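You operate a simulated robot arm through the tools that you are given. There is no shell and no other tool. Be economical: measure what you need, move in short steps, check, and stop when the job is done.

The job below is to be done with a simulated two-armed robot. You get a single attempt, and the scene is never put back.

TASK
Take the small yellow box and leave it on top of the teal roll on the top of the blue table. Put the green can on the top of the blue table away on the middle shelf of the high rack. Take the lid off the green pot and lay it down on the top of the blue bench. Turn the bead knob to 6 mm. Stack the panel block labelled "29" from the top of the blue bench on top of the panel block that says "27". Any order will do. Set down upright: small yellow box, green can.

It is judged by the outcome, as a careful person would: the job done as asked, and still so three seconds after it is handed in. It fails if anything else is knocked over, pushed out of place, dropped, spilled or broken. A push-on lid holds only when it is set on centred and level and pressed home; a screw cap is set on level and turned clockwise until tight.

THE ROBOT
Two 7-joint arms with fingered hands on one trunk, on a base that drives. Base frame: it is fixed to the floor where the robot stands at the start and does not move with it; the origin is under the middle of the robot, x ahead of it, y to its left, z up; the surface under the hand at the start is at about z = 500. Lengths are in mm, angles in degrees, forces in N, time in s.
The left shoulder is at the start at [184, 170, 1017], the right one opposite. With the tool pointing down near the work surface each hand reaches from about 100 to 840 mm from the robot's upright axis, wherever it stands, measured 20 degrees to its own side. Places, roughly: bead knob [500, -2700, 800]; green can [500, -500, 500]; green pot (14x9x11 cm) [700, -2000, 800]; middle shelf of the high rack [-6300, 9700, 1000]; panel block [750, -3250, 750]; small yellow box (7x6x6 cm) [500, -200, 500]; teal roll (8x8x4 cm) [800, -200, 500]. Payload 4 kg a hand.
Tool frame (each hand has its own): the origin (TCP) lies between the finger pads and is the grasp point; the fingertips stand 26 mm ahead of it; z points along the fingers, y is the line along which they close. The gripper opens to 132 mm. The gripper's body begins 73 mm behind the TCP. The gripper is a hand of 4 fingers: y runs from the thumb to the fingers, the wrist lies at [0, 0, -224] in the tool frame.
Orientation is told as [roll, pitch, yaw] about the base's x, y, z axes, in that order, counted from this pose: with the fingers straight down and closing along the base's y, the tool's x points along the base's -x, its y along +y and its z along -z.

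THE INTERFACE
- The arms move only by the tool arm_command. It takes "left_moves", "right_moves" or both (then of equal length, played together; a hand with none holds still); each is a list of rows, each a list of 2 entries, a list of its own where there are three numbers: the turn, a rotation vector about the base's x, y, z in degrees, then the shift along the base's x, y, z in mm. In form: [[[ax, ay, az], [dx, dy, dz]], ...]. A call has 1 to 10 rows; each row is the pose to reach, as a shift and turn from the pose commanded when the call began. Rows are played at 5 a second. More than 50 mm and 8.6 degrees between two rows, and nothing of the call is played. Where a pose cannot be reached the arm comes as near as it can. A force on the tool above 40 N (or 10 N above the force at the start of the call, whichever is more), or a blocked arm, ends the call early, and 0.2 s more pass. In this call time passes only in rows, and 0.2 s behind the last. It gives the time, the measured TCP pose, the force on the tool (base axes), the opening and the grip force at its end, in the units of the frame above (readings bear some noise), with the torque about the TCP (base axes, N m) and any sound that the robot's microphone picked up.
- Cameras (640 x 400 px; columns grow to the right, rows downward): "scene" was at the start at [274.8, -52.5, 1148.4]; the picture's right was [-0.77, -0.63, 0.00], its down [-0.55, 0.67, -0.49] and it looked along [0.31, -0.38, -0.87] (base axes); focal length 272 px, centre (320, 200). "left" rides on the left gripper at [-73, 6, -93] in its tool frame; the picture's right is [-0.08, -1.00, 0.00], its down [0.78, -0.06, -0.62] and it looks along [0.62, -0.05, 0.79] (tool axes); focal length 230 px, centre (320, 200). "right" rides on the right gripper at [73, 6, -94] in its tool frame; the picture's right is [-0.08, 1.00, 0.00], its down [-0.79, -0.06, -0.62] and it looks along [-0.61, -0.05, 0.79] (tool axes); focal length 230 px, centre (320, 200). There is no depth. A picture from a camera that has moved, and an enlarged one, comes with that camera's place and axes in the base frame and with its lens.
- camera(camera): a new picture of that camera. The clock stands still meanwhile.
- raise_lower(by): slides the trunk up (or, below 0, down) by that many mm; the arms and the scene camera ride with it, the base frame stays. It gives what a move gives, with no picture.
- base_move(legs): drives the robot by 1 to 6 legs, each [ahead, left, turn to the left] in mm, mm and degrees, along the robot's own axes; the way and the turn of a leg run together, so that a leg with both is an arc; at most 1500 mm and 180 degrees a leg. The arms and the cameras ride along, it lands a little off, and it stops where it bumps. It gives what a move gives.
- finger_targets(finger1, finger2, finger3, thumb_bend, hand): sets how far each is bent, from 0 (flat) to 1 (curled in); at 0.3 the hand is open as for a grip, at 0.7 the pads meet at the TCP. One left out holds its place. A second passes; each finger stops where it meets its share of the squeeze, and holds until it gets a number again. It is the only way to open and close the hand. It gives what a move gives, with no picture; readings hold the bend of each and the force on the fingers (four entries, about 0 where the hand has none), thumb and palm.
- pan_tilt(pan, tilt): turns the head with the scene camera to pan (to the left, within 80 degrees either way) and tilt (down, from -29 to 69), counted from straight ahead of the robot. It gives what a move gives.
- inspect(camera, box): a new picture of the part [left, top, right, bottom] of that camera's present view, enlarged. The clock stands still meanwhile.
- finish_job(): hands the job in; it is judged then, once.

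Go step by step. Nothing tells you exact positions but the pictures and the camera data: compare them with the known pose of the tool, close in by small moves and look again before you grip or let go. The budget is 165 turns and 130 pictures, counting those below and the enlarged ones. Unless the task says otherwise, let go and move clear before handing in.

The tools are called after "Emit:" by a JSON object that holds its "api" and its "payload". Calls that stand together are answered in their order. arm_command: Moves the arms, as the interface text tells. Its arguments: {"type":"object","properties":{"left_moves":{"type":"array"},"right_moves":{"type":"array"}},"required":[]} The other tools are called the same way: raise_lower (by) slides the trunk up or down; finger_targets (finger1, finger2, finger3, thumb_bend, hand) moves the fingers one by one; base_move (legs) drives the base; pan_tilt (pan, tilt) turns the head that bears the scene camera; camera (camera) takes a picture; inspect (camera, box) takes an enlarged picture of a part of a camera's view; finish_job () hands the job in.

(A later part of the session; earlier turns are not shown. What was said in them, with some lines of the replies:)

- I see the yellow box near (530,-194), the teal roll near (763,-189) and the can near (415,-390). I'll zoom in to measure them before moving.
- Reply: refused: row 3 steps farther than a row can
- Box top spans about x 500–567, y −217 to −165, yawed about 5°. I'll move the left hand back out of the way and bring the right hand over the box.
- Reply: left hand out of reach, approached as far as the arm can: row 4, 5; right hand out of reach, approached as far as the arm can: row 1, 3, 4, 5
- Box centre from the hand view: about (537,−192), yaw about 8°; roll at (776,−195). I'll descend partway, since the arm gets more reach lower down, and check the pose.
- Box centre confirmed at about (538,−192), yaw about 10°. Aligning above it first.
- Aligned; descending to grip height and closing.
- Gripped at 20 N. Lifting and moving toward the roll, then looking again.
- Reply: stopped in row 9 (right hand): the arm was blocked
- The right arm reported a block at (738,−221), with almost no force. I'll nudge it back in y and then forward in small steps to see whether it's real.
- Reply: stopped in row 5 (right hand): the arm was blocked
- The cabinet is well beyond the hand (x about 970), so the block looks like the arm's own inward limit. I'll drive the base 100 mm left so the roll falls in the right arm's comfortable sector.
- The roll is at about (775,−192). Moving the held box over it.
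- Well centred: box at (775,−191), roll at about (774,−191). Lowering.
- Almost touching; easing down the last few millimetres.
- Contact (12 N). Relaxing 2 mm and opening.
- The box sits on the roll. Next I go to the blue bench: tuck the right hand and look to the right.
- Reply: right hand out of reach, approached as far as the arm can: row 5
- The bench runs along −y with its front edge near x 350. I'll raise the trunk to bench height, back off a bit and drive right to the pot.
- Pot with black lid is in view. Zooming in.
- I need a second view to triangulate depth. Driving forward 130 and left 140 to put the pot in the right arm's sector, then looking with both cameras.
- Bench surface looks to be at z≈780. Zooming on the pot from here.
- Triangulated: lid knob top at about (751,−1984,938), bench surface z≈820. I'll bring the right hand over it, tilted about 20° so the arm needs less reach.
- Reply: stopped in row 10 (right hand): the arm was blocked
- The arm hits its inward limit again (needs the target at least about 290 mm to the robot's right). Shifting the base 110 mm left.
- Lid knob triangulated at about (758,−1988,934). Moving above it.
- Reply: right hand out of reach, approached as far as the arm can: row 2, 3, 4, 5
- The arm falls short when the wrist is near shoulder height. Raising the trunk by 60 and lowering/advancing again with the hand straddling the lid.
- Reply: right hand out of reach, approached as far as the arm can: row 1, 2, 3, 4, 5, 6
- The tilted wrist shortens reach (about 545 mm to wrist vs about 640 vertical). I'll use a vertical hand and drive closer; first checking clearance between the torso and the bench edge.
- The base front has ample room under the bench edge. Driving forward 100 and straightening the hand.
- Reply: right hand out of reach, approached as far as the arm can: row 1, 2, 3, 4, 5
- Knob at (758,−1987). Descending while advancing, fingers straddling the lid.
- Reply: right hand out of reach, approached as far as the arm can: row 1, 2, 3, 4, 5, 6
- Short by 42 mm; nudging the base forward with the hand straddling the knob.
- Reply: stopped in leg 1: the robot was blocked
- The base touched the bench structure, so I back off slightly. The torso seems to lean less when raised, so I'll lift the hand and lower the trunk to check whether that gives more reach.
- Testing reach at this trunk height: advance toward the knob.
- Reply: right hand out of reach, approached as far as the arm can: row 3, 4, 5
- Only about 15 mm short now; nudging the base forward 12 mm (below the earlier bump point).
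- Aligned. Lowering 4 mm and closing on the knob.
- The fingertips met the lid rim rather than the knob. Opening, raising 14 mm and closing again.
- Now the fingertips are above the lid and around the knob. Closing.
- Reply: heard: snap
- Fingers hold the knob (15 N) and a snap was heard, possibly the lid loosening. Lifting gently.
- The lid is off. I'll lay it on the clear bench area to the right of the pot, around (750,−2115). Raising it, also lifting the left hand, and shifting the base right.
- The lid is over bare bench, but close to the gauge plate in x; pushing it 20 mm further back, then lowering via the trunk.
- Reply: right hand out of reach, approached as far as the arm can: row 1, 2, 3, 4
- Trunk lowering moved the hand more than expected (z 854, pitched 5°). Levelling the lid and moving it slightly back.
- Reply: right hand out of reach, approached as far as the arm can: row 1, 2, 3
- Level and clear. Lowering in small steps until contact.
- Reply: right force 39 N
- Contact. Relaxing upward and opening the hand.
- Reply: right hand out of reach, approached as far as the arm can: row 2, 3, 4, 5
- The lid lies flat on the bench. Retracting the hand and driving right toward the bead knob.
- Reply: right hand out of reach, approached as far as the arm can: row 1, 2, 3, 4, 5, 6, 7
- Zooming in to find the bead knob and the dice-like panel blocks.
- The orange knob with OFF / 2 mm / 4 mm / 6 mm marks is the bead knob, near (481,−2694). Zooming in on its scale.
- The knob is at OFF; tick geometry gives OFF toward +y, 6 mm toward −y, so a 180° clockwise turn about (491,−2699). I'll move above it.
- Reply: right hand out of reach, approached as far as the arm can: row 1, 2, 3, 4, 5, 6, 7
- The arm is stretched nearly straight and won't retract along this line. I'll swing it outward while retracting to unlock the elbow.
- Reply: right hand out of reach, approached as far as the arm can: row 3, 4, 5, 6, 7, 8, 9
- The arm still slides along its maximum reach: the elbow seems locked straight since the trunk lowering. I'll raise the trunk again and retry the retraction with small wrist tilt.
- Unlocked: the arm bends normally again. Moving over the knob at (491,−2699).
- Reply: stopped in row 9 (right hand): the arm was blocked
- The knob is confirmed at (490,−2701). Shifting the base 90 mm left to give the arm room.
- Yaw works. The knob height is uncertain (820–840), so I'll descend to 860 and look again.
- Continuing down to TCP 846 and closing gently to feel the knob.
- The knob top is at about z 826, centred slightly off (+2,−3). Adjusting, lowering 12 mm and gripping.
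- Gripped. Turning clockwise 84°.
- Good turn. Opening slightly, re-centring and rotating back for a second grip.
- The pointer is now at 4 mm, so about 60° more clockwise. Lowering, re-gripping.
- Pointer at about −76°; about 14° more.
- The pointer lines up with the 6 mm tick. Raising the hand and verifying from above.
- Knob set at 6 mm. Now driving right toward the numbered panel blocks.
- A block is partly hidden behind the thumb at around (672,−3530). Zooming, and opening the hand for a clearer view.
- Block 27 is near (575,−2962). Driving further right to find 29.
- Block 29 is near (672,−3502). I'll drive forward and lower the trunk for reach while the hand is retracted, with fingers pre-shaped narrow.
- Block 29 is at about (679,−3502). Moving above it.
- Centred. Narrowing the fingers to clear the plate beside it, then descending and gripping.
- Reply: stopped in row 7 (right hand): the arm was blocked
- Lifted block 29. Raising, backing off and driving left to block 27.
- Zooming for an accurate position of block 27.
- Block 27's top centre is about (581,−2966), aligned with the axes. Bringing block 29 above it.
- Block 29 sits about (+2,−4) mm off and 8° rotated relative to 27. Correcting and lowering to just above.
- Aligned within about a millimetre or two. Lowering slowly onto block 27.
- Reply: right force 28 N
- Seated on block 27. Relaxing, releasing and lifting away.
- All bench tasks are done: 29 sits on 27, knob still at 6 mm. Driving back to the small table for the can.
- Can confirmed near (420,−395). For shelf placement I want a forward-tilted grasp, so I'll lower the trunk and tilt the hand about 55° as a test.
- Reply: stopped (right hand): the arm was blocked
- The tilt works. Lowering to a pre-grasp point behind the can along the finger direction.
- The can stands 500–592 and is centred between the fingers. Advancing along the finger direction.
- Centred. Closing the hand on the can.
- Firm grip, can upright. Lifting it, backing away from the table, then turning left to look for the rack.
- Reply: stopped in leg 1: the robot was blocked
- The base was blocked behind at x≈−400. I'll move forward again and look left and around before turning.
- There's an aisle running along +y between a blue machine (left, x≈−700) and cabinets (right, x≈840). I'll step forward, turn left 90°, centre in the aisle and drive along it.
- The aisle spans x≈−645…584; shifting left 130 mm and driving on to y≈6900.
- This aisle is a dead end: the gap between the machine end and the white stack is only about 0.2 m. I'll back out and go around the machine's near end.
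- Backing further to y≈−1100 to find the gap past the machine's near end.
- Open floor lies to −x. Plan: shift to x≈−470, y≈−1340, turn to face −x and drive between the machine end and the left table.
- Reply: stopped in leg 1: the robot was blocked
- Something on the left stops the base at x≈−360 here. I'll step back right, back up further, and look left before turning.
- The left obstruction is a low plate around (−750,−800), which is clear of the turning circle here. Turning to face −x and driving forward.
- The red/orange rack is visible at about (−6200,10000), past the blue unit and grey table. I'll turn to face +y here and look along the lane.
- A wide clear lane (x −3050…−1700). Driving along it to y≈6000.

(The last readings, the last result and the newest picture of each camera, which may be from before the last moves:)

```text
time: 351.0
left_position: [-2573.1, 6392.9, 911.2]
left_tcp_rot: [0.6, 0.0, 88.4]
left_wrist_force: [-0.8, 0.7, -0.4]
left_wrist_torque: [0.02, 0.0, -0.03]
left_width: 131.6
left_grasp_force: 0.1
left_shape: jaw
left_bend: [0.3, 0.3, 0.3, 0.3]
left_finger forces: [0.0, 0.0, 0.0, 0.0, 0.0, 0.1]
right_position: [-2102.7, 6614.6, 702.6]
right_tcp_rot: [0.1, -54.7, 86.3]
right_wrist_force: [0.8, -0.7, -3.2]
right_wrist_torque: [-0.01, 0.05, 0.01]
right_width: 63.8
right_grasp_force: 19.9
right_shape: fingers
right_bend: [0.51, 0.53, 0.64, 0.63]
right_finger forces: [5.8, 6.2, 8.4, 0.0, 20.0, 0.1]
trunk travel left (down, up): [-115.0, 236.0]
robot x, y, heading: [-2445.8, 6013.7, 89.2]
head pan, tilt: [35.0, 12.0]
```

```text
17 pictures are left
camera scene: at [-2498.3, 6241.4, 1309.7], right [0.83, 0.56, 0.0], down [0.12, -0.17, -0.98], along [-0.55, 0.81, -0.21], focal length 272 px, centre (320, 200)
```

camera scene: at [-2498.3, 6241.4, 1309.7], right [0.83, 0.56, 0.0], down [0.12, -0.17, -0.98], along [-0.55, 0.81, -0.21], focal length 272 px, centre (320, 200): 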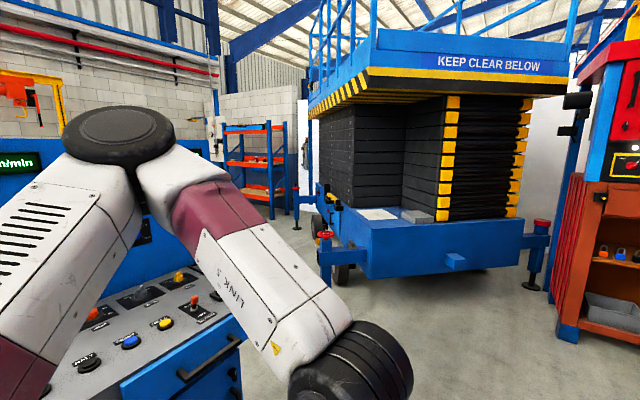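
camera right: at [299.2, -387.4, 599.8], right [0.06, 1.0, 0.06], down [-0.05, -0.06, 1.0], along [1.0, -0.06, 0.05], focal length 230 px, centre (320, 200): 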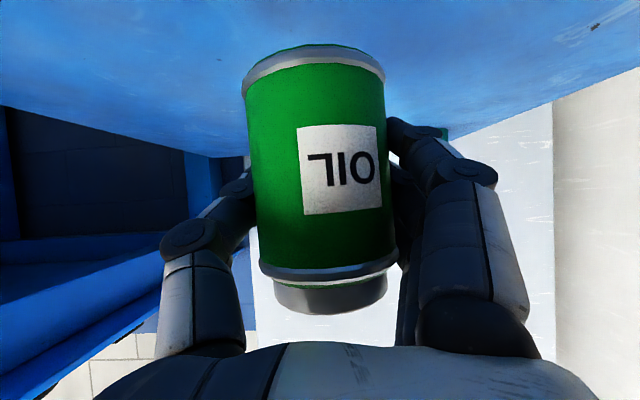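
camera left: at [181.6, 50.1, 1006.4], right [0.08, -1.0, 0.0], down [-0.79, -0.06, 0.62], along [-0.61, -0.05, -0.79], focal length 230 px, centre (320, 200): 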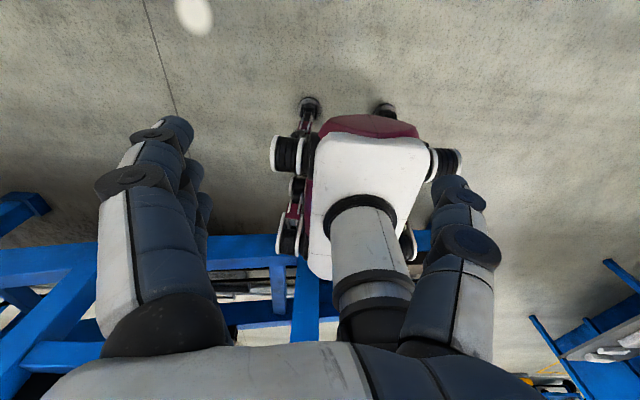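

The orange-shelved rack is visible (front face y≈9400, x≈−6800…−5640), with a scissor lift right of the way. Advancing and looking left for the path.

Emit:
{"api": "base_move", "payload": {"legs": [[1150, 0, 0]]}}

Emit:
{"api": "pan_tilt", "payload": {"pan": 62, "tilt": 15}}

Emit:
{"api": "camera", "payload": {"camera": "scene"}}

```text
time: 356.9
left_position: [-2572.7, 7535.4, 912.0]
left_tcp_rot: [0.5, 0.0, 89.2]
left_wrist_force: [0.6, 0.8, 0.4]
left_wrist_torque: [-0.03, 0.02, 0.02]
left_width: 131.9
left_grasp_force: 0.1
left_shape: jaw
left_bend: [0.3, 0.3, 0.3, 0.3]
left_finger forces: [0.0, 0.0, 0.1, 0.1, 0.0, 0.0]
right_position: [-2105.4, 7762.8, 703.5]
right_tcp_rot: [0.1, -54.7, 87.2]
right_wrist_force: [0.2, -0.6, -3.7]
right_wrist_torque: [0.0, -0.01, 0.01]
right_width: 63.2
right_grasp_force: 20.2
right_shape: fingers
right_bend: [0.51, 0.53, 0.64, 0.63]
right_finger forces: [5.7, 6.1, 8.5, 0.2, 19.9, 0.1]
trunk travel left (down, up): [-115.0, 236.0]
robot x, y, heading: [-2443.0, 7160.0, 90.1]
head pan, tilt: [35.0, 12.0]
```

```text
time: 357.8
left_position: [-2574.2, 7535.4, 910.9]
left_tcp_rot: [0.4, 0.1, 89.4]
left_wrist_force: [-0.3, 0.6, -0.1]
left_wrist_torque: [0.0, -0.01, 0.01]
left_width: 131.9
left_grasp_force: 0.0
left_shape: jaw
left_bend: [0.3, 0.3, 0.3, 0.3]
left_finger forces: [0.1, 0.0, 0.0, 0.1, 0.0, 0.0]
right_position: [-2104.9, 7764.8, 703.9]
right_tcp_rot: [0.1, -54.7, 87.2]
right_wrist_force: [0.3, 1.0, -3.7]
right_wrist_torque: [-0.02, 0.0, 0.02]
right_width: 63.6
right_grasp_force: 20.0
right_shape: fingers
right_bend: [0.51, 0.53, 0.64, 0.63]
right_finger forces: [5.7, 6.0, 8.4, 0.1, 20.0, 0.1]
trunk travel left (down, up): [-115.0, 236.0]
robot x, y, heading: [-2440.3, 7157.7, 89.9]
head pan, tilt: [62.0, 15.0]
```

```text
16 pictures are left
camera scene: at [-2524.0, 7351.9, 1304.8], right [0.47, 0.88, 0.0], down [0.23, -0.12, -0.97], along [-0.85, 0.45, -0.26], focal length 272 px, centre (320, 200)
```

scene: 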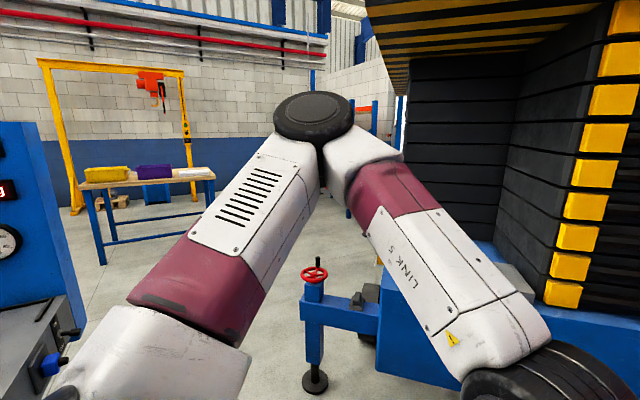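

Path: raise everything above the lift's outrigger and console, turn left at y≈7330, drive to x≈−4600, turn back to face +y.

Emit:
{"api": "raise_lower", "payload": {"by": 225}}

Emit:
{"api": "base_move", "payload": {"legs": [[165, 0, 0], [0, 0, 90], [1500, 0, 0], [660, 0, 0], [0, 0, -90]]}}

Emit:
{"api": "pan_tilt", "payload": {"pan": 28, "tilt": 22}}

Emit:
{"api": "camera", "payload": {"camera": "scene"}}

```text
time: 360.1
left_position: [-2573.7, 7535.3, 1135.9]
left_tcp_rot: [0.5, 0.0, 89.3]
left_wrist_force: [0.7, -0.6, 0.3]
left_wrist_torque: [0.01, 0.01, -0.02]
left_width: 132.0
left_grasp_force: 0.0
left_shape: jaw
left_bend: [0.3, 0.3, 0.3, 0.3]
left_finger forces: [0.0, 0.0, 0.1, 0.1, 0.1, 0.1]
right_position: [-2105.7, 7763.9, 927.6]
right_tcp_rot: [0.1, -54.7, 87.2]
right_wrist_force: [0.2, 0.4, -3.5]
right_wrist_torque: [0.02, -0.03, 0.01]
right_width: 63.4
right_grasp_force: 19.9
right_shape: fingers
right_bend: [0.51, 0.53, 0.64, 0.63]
right_finger forces: [5.7, 6.2, 8.3, 0.0, 19.9, 0.0]
trunk travel left (down, up): [-340.0, 11.0]
robot x, y, heading: [-2442.9, 7159.5, 90.0]
head pan, tilt: [62.0, 15.0]
```

```text
time: 379.6
left_position: [-4763.4, 7739.7, 1136.7]
left_tcp_rot: [0.5, 0.0, 88.8]
left_wrist_force: [-0.8, 0.8, -0.3]
left_wrist_torque: [0.02, 0.0, -0.03]
left_width: 131.9
left_grasp_force: 0.0
left_shape: jaw
left_bend: [0.3, 0.3, 0.3, 0.3]
left_finger forces: [0.0, 0.0, 0.1, 0.0, 0.0, 0.1]
right_position: [-4295.0, 7964.8, 928.3]
right_tcp_rot: [0.2, -54.7, 86.7]
right_wrist_force: [-0.3, 0.4, -2.5]
right_wrist_torque: [-0.01, -0.01, 0.0]
right_width: 63.2
right_grasp_force: 18.9
right_shape: fingers
right_bend: [0.51, 0.53, 0.64, 0.63]
right_finger forces: [5.6, 6.0, 7.4, 0.1, 19.1, 0.0]
trunk travel left (down, up): [-340.0, 11.0]
robot x, y, heading: [-4633.9, 7364.5, 89.7]
head pan, tilt: [62.0, 15.0]
```

```text
time: 380.6
left_position: [-4764.4, 7740.5, 1136.0]
left_tcp_rot: [0.4, 0.2, 88.9]
left_wrist_force: [-0.9, -0.3, -0.7]
left_wrist_torque: [-0.03, 0.02, 0.03]
left_width: 132.0
left_grasp_force: 0.1
left_shape: jaw
left_bend: [0.3, 0.3, 0.3, 0.3]
left_finger forces: [0.0, 0.0, 0.1, 0.0, 0.0, 0.0]
right_position: [-4296.0, 7965.5, 928.1]
right_tcp_rot: [0.1, -54.7, 86.7]
right_wrist_force: [0.2, -0.6, -3.7]
right_wrist_torque: [-0.03, 0.03, -0.02]
right_width: 63.3
right_grasp_force: 19.3
right_shape: fingers
right_bend: [0.51, 0.53, 0.64, 0.63]
right_finger forces: [5.7, 6.0, 7.4, 0.1, 19.1, 0.0]
trunk travel left (down, up): [-340.0, 11.0]
robot x, y, heading: [-4636.1, 7361.2, 89.6]
head pan, tilt: [28.0, 22.0]
```

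```text
15 pictures are left
camera scene: at [-4678.7, 7482.9, 1526.2], right [0.89, 0.46, 0.0], down [0.17, -0.33, -0.93], along [-0.43, 0.82, -0.37], focal length 272 px, centre (320, 200)
```

scene: 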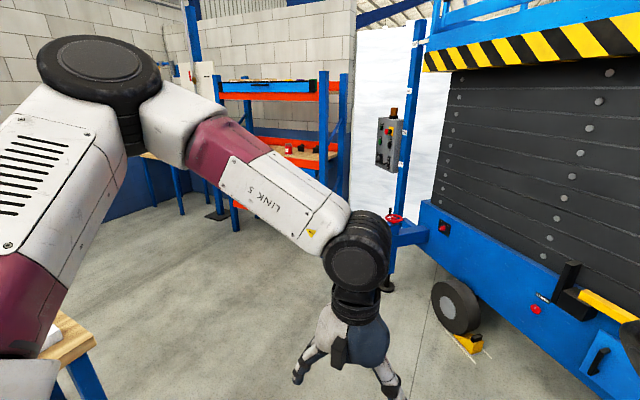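

The rack is close: middle shelf front edge around y≈9290 at z≈1000, right post near x −5640. Moving diagonally to stand in front of it.

Emit:
{"api": "base_move", "payload": {"legs": [[700, 500, 0], [350, 1000, 0.4]]}}

Emit:
{"api": "pan_tilt", "payload": {"pan": -15, "tilt": 30}}

Emit:
{"api": "camera", "payload": {"camera": "scene"}}

Emit:
{"api": "camera", "payload": {"camera": "right"}}

```text
time: 394.3
left_position: [-6271.9, 8777.9, 1135.6]
left_tcp_rot: [0.5, 0.1, 89.0]
left_wrist_force: [0.5, 0.1, -0.1]
left_wrist_torque: [0.02, 0.0, -0.01]
left_width: 132.2
left_grasp_force: 0.1
left_shape: jaw
left_bend: [0.3, 0.3, 0.3, 0.3]
left_finger forces: [0.1, 0.0, 0.0, 0.0, 0.0, 0.1]
right_position: [-5803.0, 9005.2, 927.7]
right_tcp_rot: [0.1, -54.7, 86.9]
right_wrist_force: [-0.2, -0.1, -3.3]
right_wrist_torque: [-0.02, -0.01, -0.01]
right_width: 63.0
right_grasp_force: 19.3
right_shape: fingers
right_bend: [0.51, 0.53, 0.64, 0.63]
right_finger forces: [5.7, 6.0, 7.5, 0.0, 19.1, 0.0]
trunk travel left (down, up): [-340.0, 11.0]
robot x, y, heading: [-6140.5, 8401.4, 89.8]
head pan, tilt: [28.0, 22.0]
```

```text
time: 395.4
left_position: [-6272.5, 8777.8, 1134.7]
left_tcp_rot: [0.6, 0.1, 89.0]
left_wrist_force: [-0.2, -0.3, -0.3]
left_wrist_torque: [-0.04, -0.01, 0.0]
left_width: 131.9
left_grasp_force: 0.1
left_shape: jaw
left_bend: [0.3, 0.3, 0.3, 0.3]
left_finger forces: [0.0, 0.0, 0.0, 0.0, 0.1, 0.0]
right_position: [-5803.6, 9002.8, 927.2]
right_tcp_rot: [0.2, -54.7, 86.9]
right_wrist_force: [0.0, 0.4, -3.1]
right_wrist_torque: [-0.02, 0.01, 0.0]
right_width: 63.0
right_grasp_force: 19.0
right_shape: fingers
right_bend: [0.51, 0.53, 0.64, 0.63]
right_finger forces: [5.6, 6.0, 7.4, 0.0, 19.1, 0.0]
trunk travel left (down, up): [-340.0, 11.0]
robot x, y, heading: [-6140.6, 8399.4, 89.5]
head pan, tilt: [-15.0, 30.0]
```

```text
14 pictures are left
camera scene: at [-6118.4, 8526.2, 1513.4], right [0.97, -0.26, 0.0], down [-0.13, -0.48, -0.87], along [0.23, 0.84, -0.5], focal length 272 px, centre (320, 200)
```

scene: 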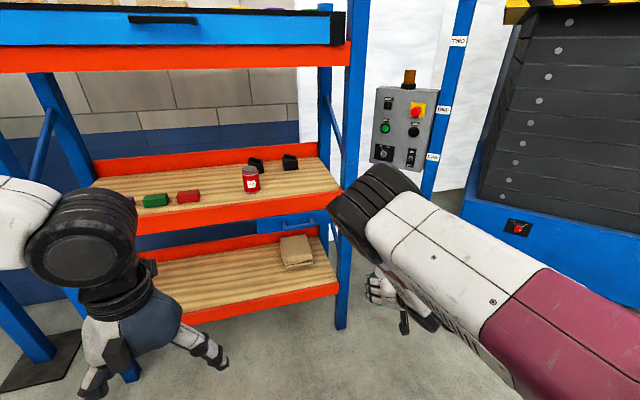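

```text
13 pictures are left
camera right: at [-5815.3, 8886.7, 923.1], right [-0.99, 0.1, 0.06], down [0.06, -0.05, 1.0], along [0.1, 0.99, 0.05], focal length 230 px, centre (320, 200)
```

right: 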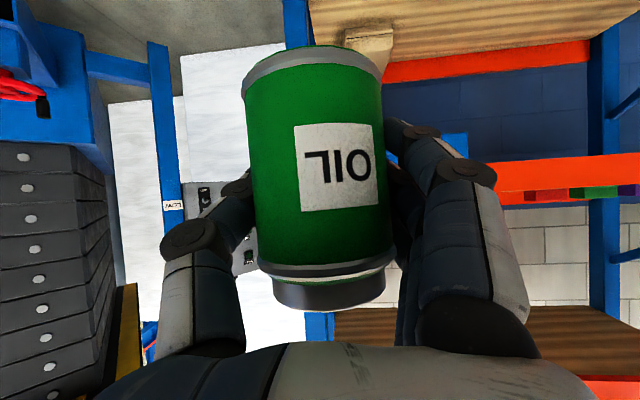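

I now have good geometry: middle shelf surface z≈967, front edge y≈9523, red can at x≈−6134, right post at x≈−5750. I'll place at about (−5920, 9610). First raising the can above shelf level.

Emit:
{"api": "arm_command", "payload": {"right_moves": [[[0, 0, 0], [0, 15, 25]], [[0, 0, 0], [0, 30, 50]], [[0, 0, 0], [0, 50, 80]], [[0, 0, 0], [0, 70, 110]], [[0, 0, 0], [0, 80, 140]], [[0, 0, 0], [0, 80, 150]], [[0, 0, 0], [0, 80, 150]]]}}

Emit:
{"api": "camera", "payload": {"camera": "right"}}

Emit:
{"api": "camera", "payload": {"camera": "scene"}}

```text
time: 397.0
left_position: [-6271.3, 8778.3, 1135.2]
left_tcp_rot: [0.5, 0.1, 88.9]
left_wrist_force: [0.1, -0.1, 0.1]
left_wrist_torque: [-0.02, 0.0, 0.01]
left_width: 132.0
left_grasp_force: 0.1
left_shape: jaw
left_bend: [0.3, 0.3, 0.3, 0.3]
left_finger forces: [0.1, 0.1, 0.0, 0.0, 0.0, 0.1]
right_position: [-5802.4, 9084.2, 1077.8]
right_tcp_rot: [0.1, -54.7, 86.8]
right_wrist_force: [0.5, 0.1, -3.1]
right_wrist_torque: [-0.02, 0.02, -0.01]
right_width: 63.2
right_grasp_force: 18.9
right_shape: fingers
right_bend: [0.51, 0.53, 0.64, 0.63]
right_finger forces: [5.6, 6.0, 7.3, 0.0, 19.1, 0.0]
trunk travel left (down, up): [-340.0, 11.0]
robot x, y, heading: [-6141.5, 8400.9, 89.8]
head pan, tilt: [-15.0, 30.0]
```

```text
12 pictures are left
camera right: at [-5814.8, 8966.3, 1072.6], right [-0.99, 0.1, 0.06], down [0.06, -0.05, 1.0], along [0.1, 0.99, 0.05], focal length 230 px, centre (320, 200)
```

right: 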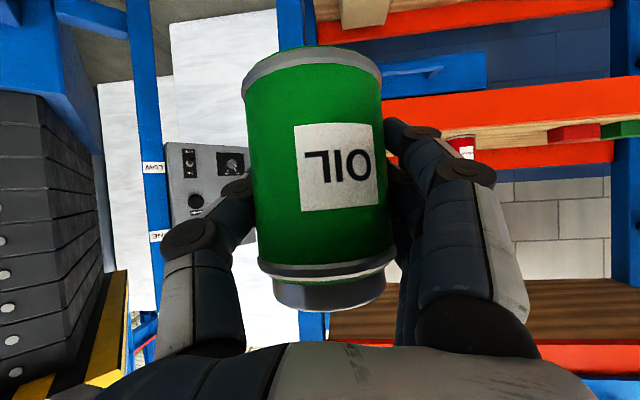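

```text
11 pictures are left
camera scene: at [-6118.3, 8526.2, 1513.3], right [0.96, -0.26, 0.0], down [-0.13, -0.48, -0.87], along [0.23, 0.84, -0.5], focal length 272 px, centre (320, 200)
```

scene: 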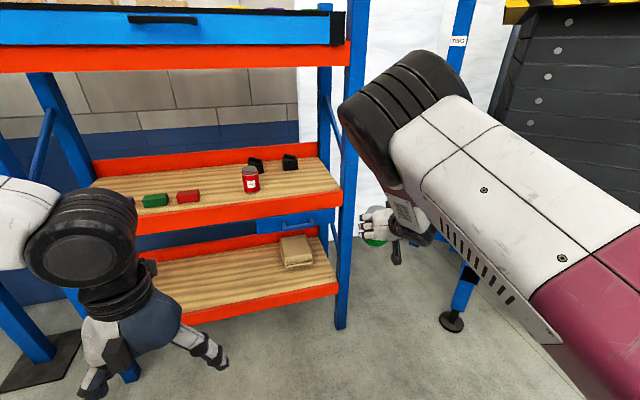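

Shelf refined: surface z≈960, edge y≈9510. Moving left 118 mm and driving the can in over the shelf.

Emit:
{"api": "base_move", "payload": {"legs": [[0, 118, 0.2], [440, 0, 0]]}}

Emit:
{"api": "camera", "payload": {"camera": "scene"}}

Emit:
{"api": "camera", "payload": {"camera": "right"}}

```text
time: 401.0
left_position: [-6400.8, 9220.2, 1135.7]
left_tcp_rot: [0.6, 0.1, 90.0]
left_wrist_force: [0.3, -0.1, -0.4]
left_wrist_torque: [0.0, -0.01, 0.01]
left_width: 131.9
left_grasp_force: 0.0
left_shape: jaw
left_bend: [0.3, 0.3, 0.3, 0.3]
left_finger forces: [0.0, 0.0, 0.0, 0.0, 0.0, 0.0]
right_position: [-5936.1, 9534.4, 1076.2]
right_tcp_rot: [0.1, -54.7, 88.0]
right_wrist_force: [0.5, -0.7, -4.4]
right_wrist_torque: [-0.04, -0.03, 0.02]
right_width: 63.3
right_grasp_force: 18.7
right_shape: fingers
right_bend: [0.51, 0.53, 0.64, 0.63]
right_finger forces: [5.5, 6.0, 7.4, 0.1, 19.1, 0.1]
trunk travel left (down, up): [-340.0, 11.0]
robot x, y, heading: [-6264.3, 8841.6, 90.7]
head pan, tilt: [-15.0, 30.0]
```

```text
10 pictures are left
camera scene: at [-6242.7, 8971.5, 1513.3], right [0.97, -0.25, 0.0], down [-0.12, -0.49, -0.87], along [0.21, 0.84, -0.5], focal length 272 px, centre (320, 200)
```

scene: 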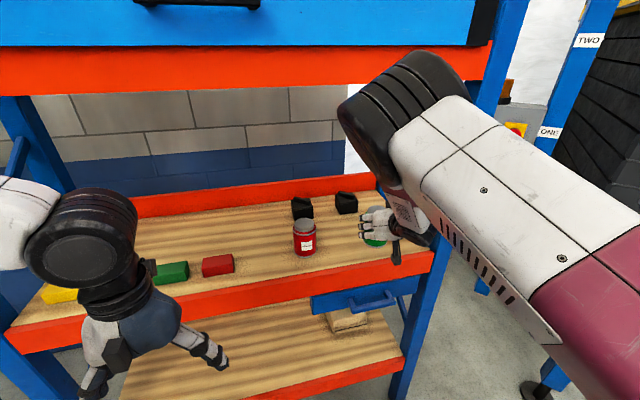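

```text
9 pictures are left
camera right: at [-5946.8, 9416.4, 1072.2], right [-0.99, 0.08, 0.06], down [0.06, -0.05, 1.0], along [0.08, 1.0, 0.05], focal length 230 px, centre (320, 200)
```

right: 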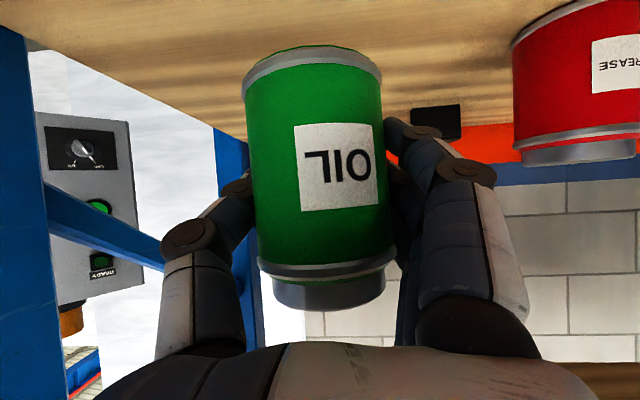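

Aligned between the red can and the post. Driving in 65 mm more, then lowering most of the way.

Emit:
{"api": "base_move", "payload": {"legs": [[65, 0, 0]]}}

Emit:
{"api": "arm_command", "payload": {"right_moves": [[[0, 0, 0], [0, 0, -15]], [[0, 0, 0], [0, 0, -30]], [[0, 0, 0], [0, 0, -42]], [[0, 0, 0], [0, 0, -42]]]}}

Emit:
{"api": "camera", "payload": {"camera": "right"}}

```text
time: 402.0
left_position: [-6400.8, 9286.4, 1135.0]
left_tcp_rot: [0.5, 0.1, 89.9]
left_wrist_force: [0.1, 0.4, 0.1]
left_wrist_torque: [-0.02, 0.03, -0.01]
left_width: 132.1
left_grasp_force: 0.0
left_shape: jaw
left_bend: [0.3, 0.3, 0.3, 0.3]
left_finger forces: [0.0, 0.0, 0.0, 0.0, 0.0, 0.1]
right_position: [-5937.3, 9599.1, 1075.7]
right_tcp_rot: [0.1, -54.6, 87.8]
right_wrist_force: [-0.1, 0.9, -3.5]
right_wrist_torque: [-0.01, -0.01, 0.0]
right_width: 63.0
right_grasp_force: 19.5
right_shape: fingers
right_bend: [0.51, 0.53, 0.64, 0.63]
right_finger forces: [5.6, 6.0, 7.4, 0.0, 19.1, 0.0]
trunk travel left (down, up): [-340.0, 11.0]
robot x, y, heading: [-6267.0, 8910.2, 90.5]
head pan, tilt: [-15.0, 30.0]
```

```text
time: 403.0
left_position: [-6401.3, 9283.9, 1135.8]
left_tcp_rot: [0.5, 0.2, 90.0]
left_wrist_force: [-0.7, -0.6, 0.0]
left_wrist_torque: [0.0, 0.03, 0.0]
left_width: 131.8
left_grasp_force: 0.1
left_shape: jaw
left_bend: [0.3, 0.3, 0.3, 0.3]
left_finger forces: [0.1, 0.1, 0.0, 0.0, 0.1, 0.0]
right_position: [-5937.4, 9597.4, 1035.0]
right_tcp_rot: [0.1, -54.7, 87.8]
right_wrist_force: [0.2, 0.6, -3.0]
right_wrist_torque: [-0.02, 0.02, 0.01]
right_width: 63.1
right_grasp_force: 18.7
right_shape: fingers
right_bend: [0.51, 0.53, 0.64, 0.63]
right_finger forces: [5.6, 6.0, 7.4, 0.0, 19.1, 0.0]
trunk travel left (down, up): [-340.0, 11.0]
robot x, y, heading: [-6261.9, 8900.7, 90.5]
head pan, tilt: [-15.0, 30.0]
```

```text
8 pictures are left
camera right: at [-5947.1, 9480.2, 1030.1], right [-0.99, 0.08, 0.06], down [0.06, -0.05, 1.0], along [0.08, 1.0, 0.05], focal length 230 px, centre (320, 200)
```

right: 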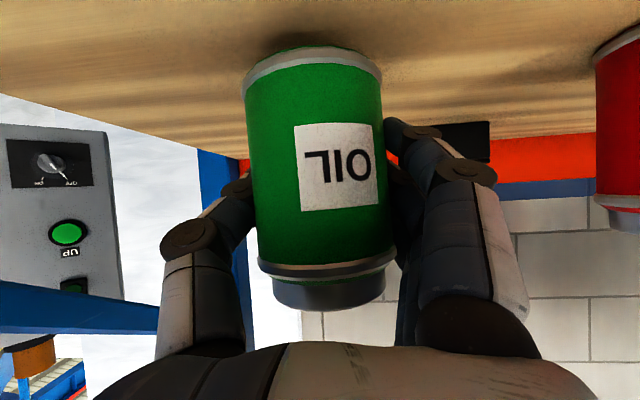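

Close to the surface (shadow converging). Lowering in small steps until contact.

Emit:
{"api": "arm_command", "payload": {"right_moves": [[[0, 0, 0], [0, 0, -4]], [[0, 0, 0], [0, 0, -8]], [[0, 0, 0], [0, 0, -11]], [[0, 0, 0], [0, 0, -14]], [[0, 0, 0], [0, 0, -14]]]}}

Emit:
{"api": "camera", "payload": {"camera": "right"}}

```text
time: 404.2
left_position: [-6400.6, 9283.5, 1136.4]
left_tcp_rot: [0.6, 0.0, 89.8]
left_wrist_force: [-0.6, 0.2, -0.2]
left_wrist_torque: [-0.02, -0.05, -0.02]
left_width: 132.0
left_grasp_force: 0.0
left_shape: jaw
left_bend: [0.3, 0.3, 0.3, 0.3]
left_finger forces: [0.0, 0.1, 0.0, 0.0, 0.1, 0.0]
right_position: [-5937.4, 9597.4, 1020.4]
right_tcp_rot: [0.1, -54.7, 87.8]
right_wrist_force: [0.1, 1.0, -3.3]
right_wrist_torque: [-0.01, 0.0, -0.02]
right_width: 63.0
right_grasp_force: 19.3
right_shape: fingers
right_bend: [0.51, 0.53, 0.64, 0.63]
right_finger forces: [5.6, 6.1, 7.3, 0.0, 19.1, 0.1]
trunk travel left (down, up): [-340.0, 11.0]
robot x, y, heading: [-6263.2, 8905.7, 90.8]
head pan, tilt: [-15.0, 30.0]
```

```text
7 pictures are left
camera right: at [-5947.1, 9479.6, 1016.1], right [-0.99, 0.08, 0.06], down [0.06, -0.05, 1.0], along [0.08, 1.0, 0.05], focal length 230 px, centre (320, 200)
```

right: 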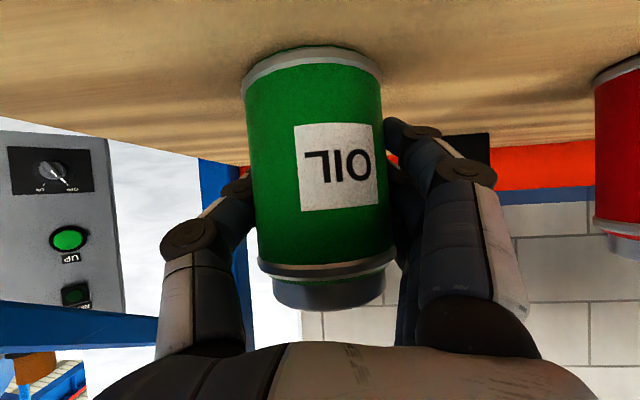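

Very close now, no contact yet. Continuing in 2 mm steps.

Emit:
{"api": "arm_command", "payload": {"right_moves": [[[0, 0, 0], [0, 0, -2]], [[0, 0, 0], [0, 0, -4]], [[0, 0, 0], [0, 0, -6]], [[0, 0, 0], [0, 0, -6]]]}}

```text
time: 405.2
left_position: [-6400.7, 9283.2, 1135.9]
left_tcp_rot: [0.5, 0.0, 89.9]
left_wrist_force: [0.4, -0.2, 0.0]
left_wrist_torque: [0.01, 0.02, 0.02]
left_width: 131.5
left_grasp_force: 0.1
left_shape: jaw
left_bend: [0.3, 0.3, 0.3, 0.3]
left_finger forces: [0.0, 0.0, 0.1, 0.0, 0.0, 0.1]
right_position: [-5936.8, 9598.3, 1017.4]
right_tcp_rot: [0.0, -55.1, 87.9]
right_wrist_force: [3.8, 6.1, 16.5]
right_wrist_torque: [0.07, 0.36, -0.11]
right_width: 63.2
right_grasp_force: 22.3
right_shape: fingers
right_bend: [0.51, 0.54, 0.64, 0.63]
right_finger forces: [6.5, 6.3, 8.8, 0.0, 22.9, 0.0]
trunk travel left (down, up): [-340.0, 11.0]
robot x, y, heading: [-6265.6, 8911.2, 90.7]
head pan, tilt: [-15.0, 30.0]
```

Contact. Relaxing and opening the hand.

Emit:
{"api": "arm_command", "payload": {"right_moves": [[[0, 0, 0], [0, 0, 2]], [[0, 0, 0], [0, 0, 3]], [[0, 0, 0], [0, 0, 3]]]}}

Emit:
{"api": "finger_targets", "payload": {"hand": "right", "finger1": 0.3, "finger2": 0.3, "finger3": 0.3, "thumb_bend": 0.3}}

Emit:
{"api": "camera", "payload": {"camera": "right"}}

```text
time: 406.0
left_position: [-6401.1, 9284.6, 1134.6]
left_tcp_rot: [0.6, 0.0, 89.9]
left_wrist_force: [-0.2, -0.9, 0.1]
left_wrist_torque: [0.01, 0.0, 0.01]
left_width: 132.0
left_grasp_force: 0.0
left_shape: jaw
left_bend: [0.3, 0.3, 0.3, 0.3]
left_finger forces: [0.1, 0.0, 0.0, 0.1, 0.0, 0.0]
right_position: [-5937.2, 9596.1, 1017.9]
right_tcp_rot: [0.1, -54.6, 87.7]
right_wrist_force: [0.3, 2.9, 8.0]
right_wrist_torque: [0.04, 0.26, -0.05]
right_width: 63.2
right_grasp_force: 21.3
right_shape: fingers
right_bend: [0.51, 0.54, 0.64, 0.63]
right_finger forces: [6.5, 6.5, 8.2, 0.0, 21.7, 0.0]
trunk travel left (down, up): [-340.0, 11.0]
robot x, y, heading: [-6265.9, 8912.2, 90.6]
head pan, tilt: [-15.0, 30.0]
```

```text
time: 407.0
left_position: [-6400.4, 9284.1, 1136.3]
left_tcp_rot: [0.4, 0.0, 89.9]
left_wrist_force: [-0.1, 0.4, -1.2]
left_wrist_torque: [0.01, -0.01, -0.01]
left_width: 132.0
left_grasp_force: 0.0
left_shape: jaw
left_bend: [0.3, 0.3, 0.3, 0.3]
left_finger forces: [0.1, 0.0, 0.0, 0.1, 0.0, 0.1]
right_position: [-5937.0, 9595.6, 1018.1]
right_tcp_rot: [0.2, -54.7, 87.9]
right_wrist_force: [0.2, -0.7, 0.4]
right_wrist_torque: [0.03, 0.01, 0.02]
right_width: 135.8
right_grasp_force: 0.2
right_shape: fingers
right_bend: [0.3, 0.3, 0.3, 0.3]
right_finger forces: [0.0, 0.0, 0.0, 0.1, 0.1, 0.1]
trunk travel left (down, up): [-340.0, 11.0]
robot x, y, heading: [-6266.4, 8907.7, 90.6]
head pan, tilt: [-15.0, 30.0]
```

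```text
6 pictures are left
camera right: at [-5947.7, 9479.4, 1013.4], right [-0.99, 0.08, 0.06], down [0.06, -0.05, 1.0], along [0.08, 1.0, 0.05], focal length 230 px, centre (320, 200)
```

right: 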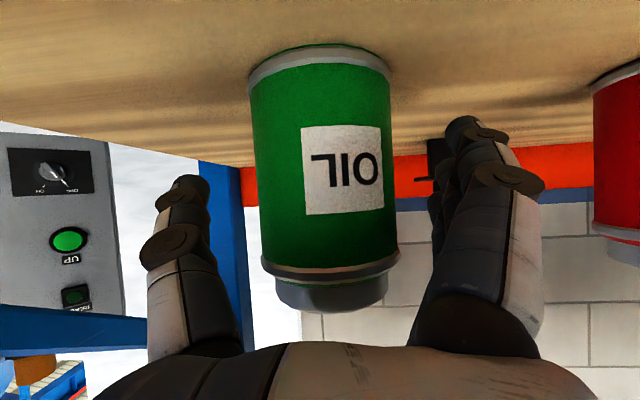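

The can stands released. Withdrawing along the finger direction, then backing off with the base.

Emit:
{"api": "arm_command", "payload": {"right_moves": [[[0, 0, 0], [0, -16, 11]], [[0, 0, 0], [0, -32, 22]], [[0, 0, 0], [0, -50, 34]], [[0, 0, 0], [0, -65, 44]]]}}

Emit:
{"api": "base_move", "payload": {"legs": [[-450, 0, 0]]}}

Emit:
{"api": "camera", "payload": {"camera": "scene"}}

```text
time: 408.0
left_position: [-6401.0, 9283.2, 1136.1]
left_tcp_rot: [0.5, 0.0, 89.9]
left_wrist_force: [-0.3, 0.2, 0.9]
left_wrist_torque: [-0.01, 0.01, 0.01]
left_width: 131.8
left_grasp_force: 0.0
left_shape: jaw
left_bend: [0.3, 0.3, 0.3, 0.3]
left_finger forces: [0.0, 0.1, 0.0, 0.0, 0.1, 0.0]
right_position: [-5937.2, 9531.8, 1061.5]
right_tcp_rot: [0.0, -54.8, 87.8]
right_wrist_force: [-0.2, -0.7, 0.1]
right_wrist_torque: [0.03, 0.01, -0.01]
right_width: 135.9
right_grasp_force: 0.1
right_shape: fingers
right_bend: [0.3, 0.3, 0.3, 0.3]
right_finger forces: [0.0, 0.0, 0.0, 0.0, 0.0, 0.0]
trunk travel left (down, up): [-340.0, 11.0]
robot x, y, heading: [-6263.6, 8910.6, 90.8]
head pan, tilt: [-15.0, 30.0]
```

```text
time: 410.7
left_position: [-6396.4, 8835.9, 1137.9]
left_tcp_rot: [0.5, 0.0, 89.7]
left_wrist_force: [0.3, -0.3, -0.2]
left_wrist_torque: [0.0, 0.0, -0.04]
left_width: 131.9
left_grasp_force: 0.0
left_shape: jaw
left_bend: [0.3, 0.3, 0.3, 0.3]
left_finger forces: [0.0, 0.0, 0.0, 0.0, 0.0, 0.0]
right_position: [-5930.2, 9082.5, 1061.7]
right_tcp_rot: [0.0, -54.8, 87.6]
right_wrist_force: [-0.8, 0.2, -0.1]
right_wrist_torque: [0.0, 0.0, 0.04]
right_width: 135.8
right_grasp_force: 0.0
right_shape: fingers
right_bend: [0.3, 0.3, 0.3, 0.3]
right_finger forces: [0.0, 0.0, 0.0, 0.0, 0.0, 0.0]
trunk travel left (down, up): [-340.0, 11.0]
robot x, y, heading: [-6255.4, 8460.4, 90.4]
head pan, tilt: [-15.0, 30.0]
```

```text
5 pictures are left
camera scene: at [-6238.4, 8585.9, 1513.4], right [0.97, -0.25, 0.0], down [-0.13, -0.48, -0.87], along [0.22, 0.84, -0.5], focal length 272 px, centre (320, 200)
```

scene: 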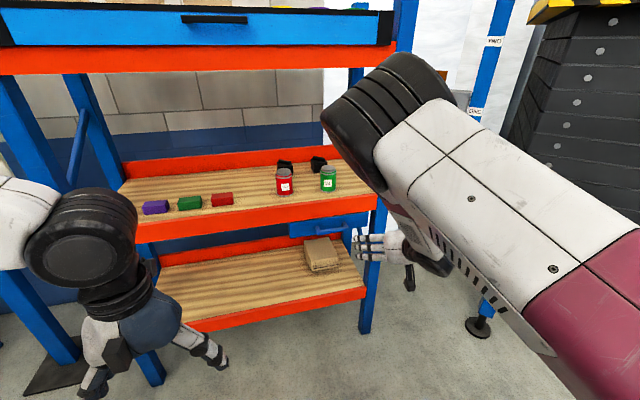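

The green can stands upright on the middle shelf (z≈960), next to the red can, and the hands are clear. All five parts look done, so I'm handing in.

Emit:
{"api": "finish_job", "payload": {}}

```text
The job is handed in.
```

I finished all five parts of the job and handed it in; nothing looked knocked over or dropped.

- **Yellow box:** upright on top of the teal roll.
- **Green can:** upright on the middle shelf of the high rack, beside the red can.
- **Pot lid:** off the green pot and lying flat on the blue bench.
- **Bead knob:** pointer lined up with 6 mm.
- **Panel blocks:** block 29 stacked on block 27.

The base bumped something three times: the blue bench by the pot, something behind the robot after I picked up the can, and a low plate near the blue machine. Each time it stopped on contact and I backed off; I saw nothing shifted but did not check those spots closely.
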